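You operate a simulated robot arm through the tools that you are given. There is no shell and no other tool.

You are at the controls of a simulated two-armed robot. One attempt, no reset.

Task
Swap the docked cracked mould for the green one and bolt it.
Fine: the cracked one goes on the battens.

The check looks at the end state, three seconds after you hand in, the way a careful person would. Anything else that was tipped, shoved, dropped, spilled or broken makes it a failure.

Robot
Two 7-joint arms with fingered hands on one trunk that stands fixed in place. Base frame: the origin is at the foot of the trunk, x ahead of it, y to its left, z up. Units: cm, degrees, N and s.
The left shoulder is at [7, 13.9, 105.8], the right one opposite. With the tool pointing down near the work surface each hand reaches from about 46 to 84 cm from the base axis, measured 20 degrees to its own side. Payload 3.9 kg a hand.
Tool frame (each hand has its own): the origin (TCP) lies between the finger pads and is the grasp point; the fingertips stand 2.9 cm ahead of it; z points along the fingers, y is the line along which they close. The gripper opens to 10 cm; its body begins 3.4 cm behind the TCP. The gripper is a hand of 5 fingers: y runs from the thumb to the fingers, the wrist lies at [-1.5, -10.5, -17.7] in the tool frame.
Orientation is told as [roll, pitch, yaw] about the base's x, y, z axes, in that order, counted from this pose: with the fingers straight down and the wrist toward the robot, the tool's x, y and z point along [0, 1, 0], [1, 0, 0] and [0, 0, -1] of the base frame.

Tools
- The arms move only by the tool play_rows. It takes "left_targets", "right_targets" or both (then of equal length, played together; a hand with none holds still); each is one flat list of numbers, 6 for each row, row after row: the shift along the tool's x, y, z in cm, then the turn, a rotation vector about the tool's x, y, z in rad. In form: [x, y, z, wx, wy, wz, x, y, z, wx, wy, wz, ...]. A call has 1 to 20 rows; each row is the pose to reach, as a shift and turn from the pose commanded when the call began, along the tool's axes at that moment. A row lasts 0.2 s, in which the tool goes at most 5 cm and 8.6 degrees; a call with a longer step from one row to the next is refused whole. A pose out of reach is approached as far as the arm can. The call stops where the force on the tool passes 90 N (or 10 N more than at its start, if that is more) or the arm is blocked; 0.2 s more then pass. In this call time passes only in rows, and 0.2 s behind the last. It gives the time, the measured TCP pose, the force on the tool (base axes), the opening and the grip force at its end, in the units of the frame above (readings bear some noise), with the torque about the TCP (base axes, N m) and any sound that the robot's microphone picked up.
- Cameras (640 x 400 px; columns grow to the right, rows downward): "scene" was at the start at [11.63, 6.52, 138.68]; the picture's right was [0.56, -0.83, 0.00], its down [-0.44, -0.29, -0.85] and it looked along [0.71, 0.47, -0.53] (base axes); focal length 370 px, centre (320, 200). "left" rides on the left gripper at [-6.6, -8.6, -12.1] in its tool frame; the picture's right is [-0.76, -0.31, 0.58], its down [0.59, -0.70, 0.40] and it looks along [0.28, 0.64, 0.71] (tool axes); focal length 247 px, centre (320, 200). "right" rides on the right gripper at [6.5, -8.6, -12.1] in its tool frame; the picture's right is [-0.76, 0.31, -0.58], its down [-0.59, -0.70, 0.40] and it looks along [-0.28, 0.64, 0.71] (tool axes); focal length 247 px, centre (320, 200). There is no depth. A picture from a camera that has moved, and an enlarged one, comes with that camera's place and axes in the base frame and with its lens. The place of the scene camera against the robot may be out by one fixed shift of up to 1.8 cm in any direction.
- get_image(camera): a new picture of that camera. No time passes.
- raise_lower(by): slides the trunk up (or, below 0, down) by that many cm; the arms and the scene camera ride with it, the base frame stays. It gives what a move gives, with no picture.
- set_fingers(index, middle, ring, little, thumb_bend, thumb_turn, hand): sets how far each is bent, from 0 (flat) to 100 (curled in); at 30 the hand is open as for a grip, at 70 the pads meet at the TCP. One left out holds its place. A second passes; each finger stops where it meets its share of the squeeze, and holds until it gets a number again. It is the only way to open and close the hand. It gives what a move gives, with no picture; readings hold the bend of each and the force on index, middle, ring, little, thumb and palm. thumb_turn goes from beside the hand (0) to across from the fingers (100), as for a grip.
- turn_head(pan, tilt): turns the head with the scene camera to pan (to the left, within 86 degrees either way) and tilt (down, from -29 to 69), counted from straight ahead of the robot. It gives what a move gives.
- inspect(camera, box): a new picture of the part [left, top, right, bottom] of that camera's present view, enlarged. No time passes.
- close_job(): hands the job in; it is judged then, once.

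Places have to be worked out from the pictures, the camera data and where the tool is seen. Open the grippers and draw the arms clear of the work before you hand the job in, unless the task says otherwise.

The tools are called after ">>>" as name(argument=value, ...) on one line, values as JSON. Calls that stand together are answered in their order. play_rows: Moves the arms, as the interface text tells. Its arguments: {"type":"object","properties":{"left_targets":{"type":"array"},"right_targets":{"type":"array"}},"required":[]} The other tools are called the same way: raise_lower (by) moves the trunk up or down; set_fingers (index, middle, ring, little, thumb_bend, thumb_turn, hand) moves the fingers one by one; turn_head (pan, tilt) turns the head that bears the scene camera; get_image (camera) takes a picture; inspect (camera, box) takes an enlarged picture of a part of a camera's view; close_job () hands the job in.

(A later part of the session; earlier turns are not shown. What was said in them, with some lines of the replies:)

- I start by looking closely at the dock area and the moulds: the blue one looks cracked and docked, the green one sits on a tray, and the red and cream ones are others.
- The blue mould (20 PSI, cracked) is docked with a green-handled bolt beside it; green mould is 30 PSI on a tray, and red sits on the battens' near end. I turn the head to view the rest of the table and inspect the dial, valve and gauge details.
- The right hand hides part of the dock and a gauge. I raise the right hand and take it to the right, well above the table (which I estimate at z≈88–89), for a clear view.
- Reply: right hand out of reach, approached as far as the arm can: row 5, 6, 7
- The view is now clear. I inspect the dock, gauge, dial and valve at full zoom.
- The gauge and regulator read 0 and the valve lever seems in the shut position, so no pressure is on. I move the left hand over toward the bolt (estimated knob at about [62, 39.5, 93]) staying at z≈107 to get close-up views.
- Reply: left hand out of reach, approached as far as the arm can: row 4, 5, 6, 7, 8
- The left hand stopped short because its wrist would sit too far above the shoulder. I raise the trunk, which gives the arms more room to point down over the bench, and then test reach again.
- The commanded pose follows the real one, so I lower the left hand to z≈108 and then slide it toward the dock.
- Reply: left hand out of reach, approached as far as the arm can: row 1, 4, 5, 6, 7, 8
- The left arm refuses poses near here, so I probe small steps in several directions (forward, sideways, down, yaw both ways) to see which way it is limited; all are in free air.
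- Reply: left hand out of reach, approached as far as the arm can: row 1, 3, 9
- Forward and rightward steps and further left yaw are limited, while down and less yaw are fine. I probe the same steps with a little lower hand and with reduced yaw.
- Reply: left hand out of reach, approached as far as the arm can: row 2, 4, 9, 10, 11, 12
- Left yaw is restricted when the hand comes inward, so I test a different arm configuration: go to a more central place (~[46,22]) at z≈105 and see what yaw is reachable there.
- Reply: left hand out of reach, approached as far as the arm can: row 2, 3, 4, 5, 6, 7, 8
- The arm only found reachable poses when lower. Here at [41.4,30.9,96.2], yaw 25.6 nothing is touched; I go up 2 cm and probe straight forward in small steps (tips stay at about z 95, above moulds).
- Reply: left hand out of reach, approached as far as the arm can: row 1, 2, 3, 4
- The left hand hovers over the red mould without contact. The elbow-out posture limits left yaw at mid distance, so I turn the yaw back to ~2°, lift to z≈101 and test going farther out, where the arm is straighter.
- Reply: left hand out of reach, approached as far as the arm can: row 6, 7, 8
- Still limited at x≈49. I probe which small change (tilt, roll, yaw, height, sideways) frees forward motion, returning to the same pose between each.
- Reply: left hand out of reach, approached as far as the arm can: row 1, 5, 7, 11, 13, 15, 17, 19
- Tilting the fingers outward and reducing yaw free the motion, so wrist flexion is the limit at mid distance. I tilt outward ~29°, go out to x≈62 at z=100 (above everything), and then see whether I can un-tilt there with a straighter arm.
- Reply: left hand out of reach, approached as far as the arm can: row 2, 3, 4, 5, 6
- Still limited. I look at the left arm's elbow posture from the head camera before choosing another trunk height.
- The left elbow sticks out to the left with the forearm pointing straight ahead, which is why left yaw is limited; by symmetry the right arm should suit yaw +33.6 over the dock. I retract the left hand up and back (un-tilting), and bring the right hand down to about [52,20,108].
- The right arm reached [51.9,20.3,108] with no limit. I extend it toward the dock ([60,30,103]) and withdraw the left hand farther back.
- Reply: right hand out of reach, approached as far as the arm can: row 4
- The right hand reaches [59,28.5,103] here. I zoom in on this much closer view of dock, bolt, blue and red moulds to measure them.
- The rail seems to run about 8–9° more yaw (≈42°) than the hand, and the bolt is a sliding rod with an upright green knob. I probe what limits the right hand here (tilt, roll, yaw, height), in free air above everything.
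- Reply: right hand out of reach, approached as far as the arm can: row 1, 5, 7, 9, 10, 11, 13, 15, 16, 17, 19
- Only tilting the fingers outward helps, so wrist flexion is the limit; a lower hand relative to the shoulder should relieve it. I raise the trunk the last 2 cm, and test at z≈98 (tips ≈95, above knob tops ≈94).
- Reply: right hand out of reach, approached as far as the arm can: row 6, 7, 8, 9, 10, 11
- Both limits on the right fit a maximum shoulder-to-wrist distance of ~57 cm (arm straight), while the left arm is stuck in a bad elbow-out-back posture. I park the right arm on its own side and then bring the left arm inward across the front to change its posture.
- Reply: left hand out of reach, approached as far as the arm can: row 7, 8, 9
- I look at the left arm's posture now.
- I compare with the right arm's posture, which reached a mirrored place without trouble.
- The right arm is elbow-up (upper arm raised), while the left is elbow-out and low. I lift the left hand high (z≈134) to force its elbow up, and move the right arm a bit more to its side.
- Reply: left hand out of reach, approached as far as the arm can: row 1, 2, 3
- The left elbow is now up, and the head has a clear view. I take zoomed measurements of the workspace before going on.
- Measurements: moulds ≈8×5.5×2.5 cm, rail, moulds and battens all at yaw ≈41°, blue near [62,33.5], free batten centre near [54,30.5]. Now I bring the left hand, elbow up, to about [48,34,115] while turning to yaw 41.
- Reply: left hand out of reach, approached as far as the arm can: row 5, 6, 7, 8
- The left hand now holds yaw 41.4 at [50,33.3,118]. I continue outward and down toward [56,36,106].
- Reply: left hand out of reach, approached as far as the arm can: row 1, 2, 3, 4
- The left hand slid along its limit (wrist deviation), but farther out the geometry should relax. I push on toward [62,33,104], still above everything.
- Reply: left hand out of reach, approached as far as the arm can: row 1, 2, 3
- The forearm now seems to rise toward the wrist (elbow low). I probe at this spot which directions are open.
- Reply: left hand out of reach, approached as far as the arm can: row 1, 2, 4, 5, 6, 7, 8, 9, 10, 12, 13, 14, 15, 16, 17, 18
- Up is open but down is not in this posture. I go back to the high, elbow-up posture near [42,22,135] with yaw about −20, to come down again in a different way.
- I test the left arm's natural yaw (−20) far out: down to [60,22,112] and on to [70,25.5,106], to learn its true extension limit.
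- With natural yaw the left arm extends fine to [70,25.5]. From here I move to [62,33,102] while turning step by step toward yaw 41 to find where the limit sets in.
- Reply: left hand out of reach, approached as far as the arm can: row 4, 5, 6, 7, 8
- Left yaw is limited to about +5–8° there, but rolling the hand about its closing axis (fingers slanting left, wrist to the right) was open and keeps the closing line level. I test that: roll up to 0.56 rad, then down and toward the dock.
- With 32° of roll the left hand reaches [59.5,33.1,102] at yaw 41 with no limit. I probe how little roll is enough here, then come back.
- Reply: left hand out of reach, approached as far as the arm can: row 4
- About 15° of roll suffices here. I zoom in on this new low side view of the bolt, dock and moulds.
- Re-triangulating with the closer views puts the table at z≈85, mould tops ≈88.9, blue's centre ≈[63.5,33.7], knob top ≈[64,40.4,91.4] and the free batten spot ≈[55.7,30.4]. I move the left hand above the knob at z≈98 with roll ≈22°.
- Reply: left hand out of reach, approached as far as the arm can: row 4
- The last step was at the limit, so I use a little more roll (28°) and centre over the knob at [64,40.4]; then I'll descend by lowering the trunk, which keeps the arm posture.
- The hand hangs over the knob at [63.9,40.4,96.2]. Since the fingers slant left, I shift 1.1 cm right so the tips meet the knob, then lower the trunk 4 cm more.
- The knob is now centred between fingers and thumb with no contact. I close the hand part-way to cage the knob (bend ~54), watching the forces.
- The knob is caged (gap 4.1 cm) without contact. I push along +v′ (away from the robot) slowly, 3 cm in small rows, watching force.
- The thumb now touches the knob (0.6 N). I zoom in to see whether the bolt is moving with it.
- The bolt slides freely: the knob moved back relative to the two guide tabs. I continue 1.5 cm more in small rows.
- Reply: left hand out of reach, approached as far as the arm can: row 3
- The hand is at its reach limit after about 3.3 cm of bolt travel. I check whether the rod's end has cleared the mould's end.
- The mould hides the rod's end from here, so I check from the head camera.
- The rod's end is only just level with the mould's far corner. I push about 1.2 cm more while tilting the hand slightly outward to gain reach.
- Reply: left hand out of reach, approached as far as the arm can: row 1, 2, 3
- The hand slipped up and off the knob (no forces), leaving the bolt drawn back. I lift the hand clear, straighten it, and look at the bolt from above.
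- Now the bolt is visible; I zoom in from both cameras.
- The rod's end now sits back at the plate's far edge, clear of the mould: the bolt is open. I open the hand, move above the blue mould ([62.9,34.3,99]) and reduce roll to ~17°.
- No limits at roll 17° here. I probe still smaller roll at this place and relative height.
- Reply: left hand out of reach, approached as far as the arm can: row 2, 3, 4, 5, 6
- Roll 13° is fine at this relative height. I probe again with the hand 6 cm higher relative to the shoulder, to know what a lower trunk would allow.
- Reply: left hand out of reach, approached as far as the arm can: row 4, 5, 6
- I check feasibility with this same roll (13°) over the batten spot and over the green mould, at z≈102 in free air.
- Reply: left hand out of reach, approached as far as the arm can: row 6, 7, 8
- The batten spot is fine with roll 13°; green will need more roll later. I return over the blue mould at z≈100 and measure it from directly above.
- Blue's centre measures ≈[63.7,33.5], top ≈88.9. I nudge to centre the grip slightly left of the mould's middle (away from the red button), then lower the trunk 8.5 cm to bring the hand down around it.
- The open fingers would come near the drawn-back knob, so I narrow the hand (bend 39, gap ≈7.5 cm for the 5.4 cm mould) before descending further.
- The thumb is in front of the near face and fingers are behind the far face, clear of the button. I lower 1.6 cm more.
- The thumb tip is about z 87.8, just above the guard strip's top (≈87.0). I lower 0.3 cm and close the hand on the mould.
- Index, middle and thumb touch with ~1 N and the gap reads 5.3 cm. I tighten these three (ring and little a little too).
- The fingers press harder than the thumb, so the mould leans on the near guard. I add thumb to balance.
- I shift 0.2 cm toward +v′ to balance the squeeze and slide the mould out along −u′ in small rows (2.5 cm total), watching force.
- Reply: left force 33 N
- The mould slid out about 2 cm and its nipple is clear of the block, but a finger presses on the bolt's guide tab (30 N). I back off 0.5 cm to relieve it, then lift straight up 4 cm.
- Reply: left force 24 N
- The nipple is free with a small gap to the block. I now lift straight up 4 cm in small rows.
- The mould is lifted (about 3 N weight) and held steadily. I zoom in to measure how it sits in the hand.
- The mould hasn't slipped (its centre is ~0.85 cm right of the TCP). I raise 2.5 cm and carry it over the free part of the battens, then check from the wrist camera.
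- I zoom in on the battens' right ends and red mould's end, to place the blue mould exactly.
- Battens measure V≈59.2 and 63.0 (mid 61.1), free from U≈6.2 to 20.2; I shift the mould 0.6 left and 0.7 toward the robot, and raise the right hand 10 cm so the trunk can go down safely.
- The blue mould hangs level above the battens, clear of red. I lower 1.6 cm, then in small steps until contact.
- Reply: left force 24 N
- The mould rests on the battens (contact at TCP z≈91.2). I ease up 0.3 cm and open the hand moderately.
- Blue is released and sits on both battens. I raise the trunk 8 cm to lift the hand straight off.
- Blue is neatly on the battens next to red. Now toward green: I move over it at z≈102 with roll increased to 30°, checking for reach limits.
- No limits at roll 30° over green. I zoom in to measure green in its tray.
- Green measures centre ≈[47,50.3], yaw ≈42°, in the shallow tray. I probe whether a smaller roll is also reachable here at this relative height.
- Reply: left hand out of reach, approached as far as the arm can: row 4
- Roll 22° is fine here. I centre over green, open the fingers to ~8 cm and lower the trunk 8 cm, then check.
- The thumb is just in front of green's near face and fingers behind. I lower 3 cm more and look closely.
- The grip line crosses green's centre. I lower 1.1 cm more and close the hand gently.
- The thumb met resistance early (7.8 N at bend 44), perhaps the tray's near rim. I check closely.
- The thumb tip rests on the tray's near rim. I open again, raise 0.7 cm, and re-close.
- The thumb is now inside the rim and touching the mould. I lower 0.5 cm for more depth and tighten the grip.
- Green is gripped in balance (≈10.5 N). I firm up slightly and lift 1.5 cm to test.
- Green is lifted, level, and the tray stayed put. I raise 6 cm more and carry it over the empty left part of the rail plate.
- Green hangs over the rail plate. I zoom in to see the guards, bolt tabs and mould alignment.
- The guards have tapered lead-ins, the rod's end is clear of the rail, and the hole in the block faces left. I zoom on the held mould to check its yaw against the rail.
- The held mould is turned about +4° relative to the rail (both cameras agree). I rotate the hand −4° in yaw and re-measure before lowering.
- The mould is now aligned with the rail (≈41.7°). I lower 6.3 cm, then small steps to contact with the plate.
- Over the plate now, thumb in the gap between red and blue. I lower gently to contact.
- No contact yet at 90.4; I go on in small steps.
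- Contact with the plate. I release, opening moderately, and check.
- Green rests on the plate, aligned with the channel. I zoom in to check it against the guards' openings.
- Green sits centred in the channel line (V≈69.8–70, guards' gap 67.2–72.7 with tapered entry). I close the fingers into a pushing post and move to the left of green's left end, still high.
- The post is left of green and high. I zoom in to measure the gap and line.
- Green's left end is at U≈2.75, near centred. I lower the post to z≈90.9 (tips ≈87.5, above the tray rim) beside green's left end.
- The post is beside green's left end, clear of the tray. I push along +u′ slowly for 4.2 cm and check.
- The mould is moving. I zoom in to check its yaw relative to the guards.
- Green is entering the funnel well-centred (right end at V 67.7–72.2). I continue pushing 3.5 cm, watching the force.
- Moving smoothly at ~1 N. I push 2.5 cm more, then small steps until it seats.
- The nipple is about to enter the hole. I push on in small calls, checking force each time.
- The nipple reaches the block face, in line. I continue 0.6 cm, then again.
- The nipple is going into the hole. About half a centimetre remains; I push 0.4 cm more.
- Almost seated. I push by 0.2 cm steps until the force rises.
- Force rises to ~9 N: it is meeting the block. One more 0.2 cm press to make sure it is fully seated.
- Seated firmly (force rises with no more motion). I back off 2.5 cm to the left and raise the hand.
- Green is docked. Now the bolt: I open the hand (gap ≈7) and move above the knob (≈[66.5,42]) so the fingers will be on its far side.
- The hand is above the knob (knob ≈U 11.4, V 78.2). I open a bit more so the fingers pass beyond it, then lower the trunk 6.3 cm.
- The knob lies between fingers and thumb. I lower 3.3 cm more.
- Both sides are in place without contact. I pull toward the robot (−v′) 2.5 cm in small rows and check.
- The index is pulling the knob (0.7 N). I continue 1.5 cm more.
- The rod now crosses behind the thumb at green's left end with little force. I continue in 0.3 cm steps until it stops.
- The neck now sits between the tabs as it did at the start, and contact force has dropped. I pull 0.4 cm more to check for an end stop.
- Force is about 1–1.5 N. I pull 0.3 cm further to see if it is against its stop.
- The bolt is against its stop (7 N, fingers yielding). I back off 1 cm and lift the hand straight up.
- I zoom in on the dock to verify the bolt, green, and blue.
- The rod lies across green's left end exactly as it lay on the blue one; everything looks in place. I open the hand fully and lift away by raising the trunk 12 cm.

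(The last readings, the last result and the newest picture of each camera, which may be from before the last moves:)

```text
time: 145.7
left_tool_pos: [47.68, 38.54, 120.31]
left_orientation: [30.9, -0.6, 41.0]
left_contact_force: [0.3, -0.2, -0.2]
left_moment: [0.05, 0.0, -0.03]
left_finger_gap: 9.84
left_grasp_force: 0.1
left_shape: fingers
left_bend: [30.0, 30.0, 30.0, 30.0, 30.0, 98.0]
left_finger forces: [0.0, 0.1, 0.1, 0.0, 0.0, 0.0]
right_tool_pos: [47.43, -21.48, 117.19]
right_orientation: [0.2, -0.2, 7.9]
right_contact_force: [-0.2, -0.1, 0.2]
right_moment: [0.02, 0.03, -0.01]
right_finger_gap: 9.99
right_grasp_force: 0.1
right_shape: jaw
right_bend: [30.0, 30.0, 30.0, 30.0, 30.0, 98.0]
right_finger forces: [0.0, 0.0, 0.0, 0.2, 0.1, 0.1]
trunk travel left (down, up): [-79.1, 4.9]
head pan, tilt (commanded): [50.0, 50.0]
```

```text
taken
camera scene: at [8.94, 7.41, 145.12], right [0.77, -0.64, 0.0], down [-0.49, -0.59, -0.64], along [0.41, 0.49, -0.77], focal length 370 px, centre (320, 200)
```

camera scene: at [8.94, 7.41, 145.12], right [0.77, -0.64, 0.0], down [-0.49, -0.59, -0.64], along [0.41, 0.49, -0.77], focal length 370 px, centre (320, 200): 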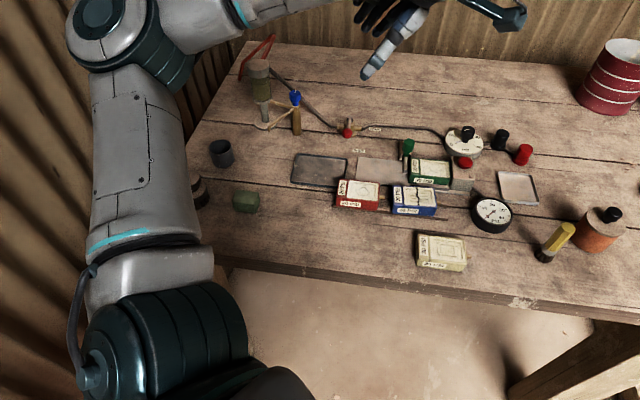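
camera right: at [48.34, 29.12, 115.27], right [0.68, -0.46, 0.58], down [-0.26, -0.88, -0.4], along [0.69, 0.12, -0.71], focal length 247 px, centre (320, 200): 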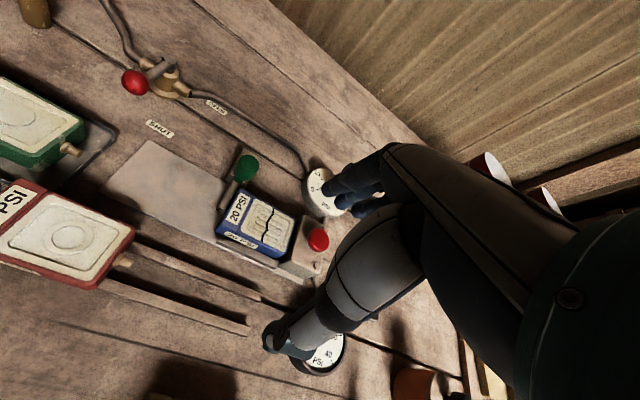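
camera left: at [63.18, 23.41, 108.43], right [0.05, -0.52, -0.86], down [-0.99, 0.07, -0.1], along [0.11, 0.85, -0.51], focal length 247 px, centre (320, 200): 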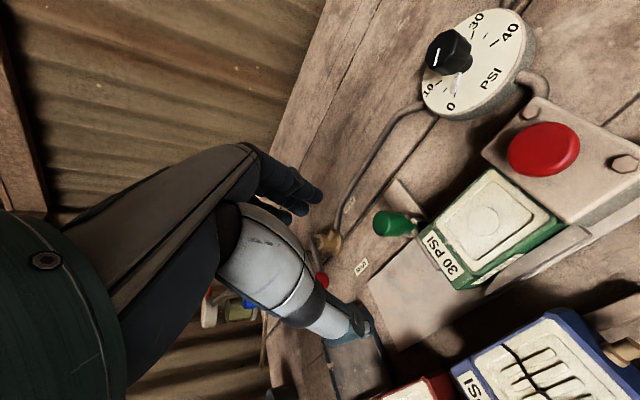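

All objects are standing. I draw the left hand farther back to the left, high above the bench, and take final close views.

>>> play_rows(left_targets=[3.5, -0.5, 2, 0, 0, 0, 7, -1, 4, 0, 0, 0, 10.5, -1.4, 6.1, 0, 0, 0, 13.9, -1.8, 8.3, 0, 0, 0])

>>> get_image(camera="scene")

>>> inspect(camera="scene", box=[280, 120, 520, 280])

>>> inspect(camera="scene", box=[380, 130, 500, 220])

```text
time: 146.7
left_tool_pos: [39.82, 51.41, 119.91]
left_orientation: [30.8, -0.5, 41.0]
left_contact_force: [-0.2, 0.2, -0.4]
left_moment: [-0.02, 0.01, 0.01]
left_finger_gap: 9.85
left_grasp_force: 0.1
left_shape: fingers
left_bend: [30.0, 30.0, 30.0, 30.0, 30.0, 98.0]
left_finger forces: [0.0, 0.0, 0.1, 0.0, 0.0, 0.0]
left hand out of reach, approached as far as the arm can: row 3, 4
right_tool_pos: [47.56, -21.18, 117.24]
right_orientation: [0.0, -0.1, 8.0]
right_contact_force: [0.2, -0.7, 0.2]
right_moment: [-0.01, 0.0, -0.02]
right_finger_gap: 9.99
right_grasp_force: 0.1
right_shape: jaw
right_bend: [30.0, 30.0, 30.0, 30.0, 30.0, 98.0]
right_finger forces: [0.2, 0.1, 0.1, 0.0, 0.0, 0.0]
trunk travel left (down, up): [-79.1, 4.9]
head pan, tilt (commanded): [50.0, 50.0]
```

```text
taken
camera scene: at [9.06, 7.68, 145.1], right [0.77, -0.64, 0.0], down [-0.49, -0.59, -0.64], along [0.41, 0.49, -0.77], focal length 370 px, centre (320, 200)
```

scene: 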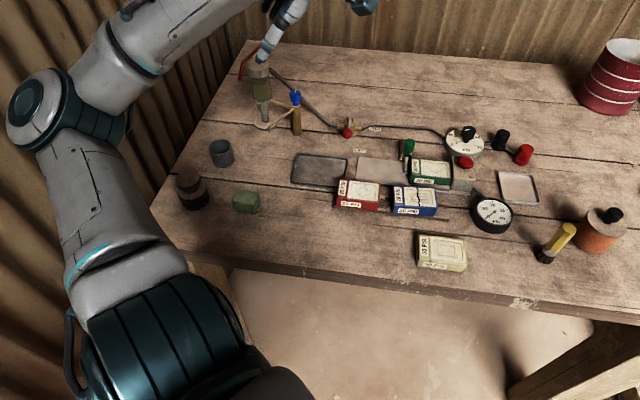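

```text
2.50 times, centred on (400, 200) of scene
camera zoom: at [9.06, 7.68, 145.1], right [0.77, -0.64, 0.0], down [-0.49, -0.59, -0.64], along [0.41, 0.49, -0.77], focal length 925 px, centre (120, 200)
```

zoom: 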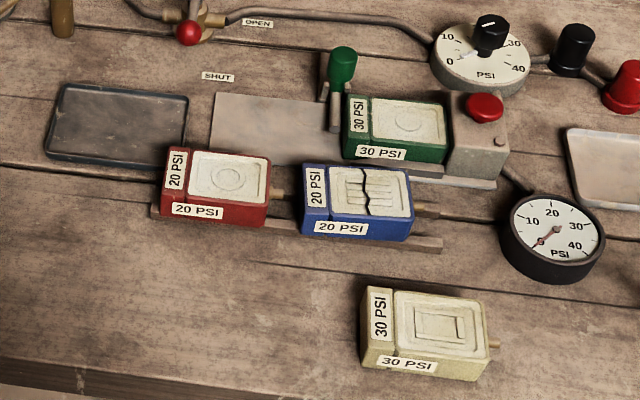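

```text
4.44 times, centred on (440, 175) of scene
camera zoom: at [9.06, 7.68, 145.1], right [0.77, -0.64, 0.0], down [-0.49, -0.59, -0.64], along [0.41, 0.49, -0.77], focal length 1644 px, centre (-213, 311)
```

zoom: 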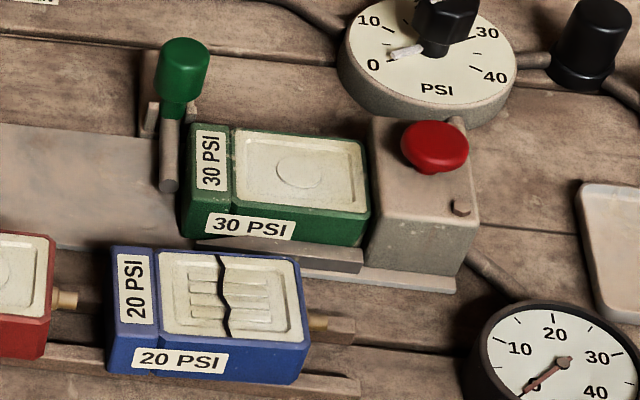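

Final check: green is seated in the dock with the bolt rod across its end, the cracked blue mould sits on both battens beside red, all other items are standing where they were, both hands are open and clear. I hand the job in.

>>> close_job()

```text
The job is handed in.
```

The green mould is in the dock with the bolt pushed home across its end. The cracked blue one is on the battens to the right of the red mould.

- **Docking:** I pushed green in until the force kept rising with no more movement. The bolt then slid to its stop and sits where it did on the blue mould.
- **Air:** I left the valve, regulator and red button alone. The gauge and regulator read zero before and after. The green mould is labelled 30 PSI and the blue one 20 PSI, in case the setting needs changing.
- **Contacts:** A finger pressed on the bolt's guide tab (about 30 N) while I pulled the blue mould out. The thumb also briefly pressed the near rim of green's tray. I saw no damage, and nothing else looked moved or tipped in the last pictures.

Both hands are open and raised clear of the work.
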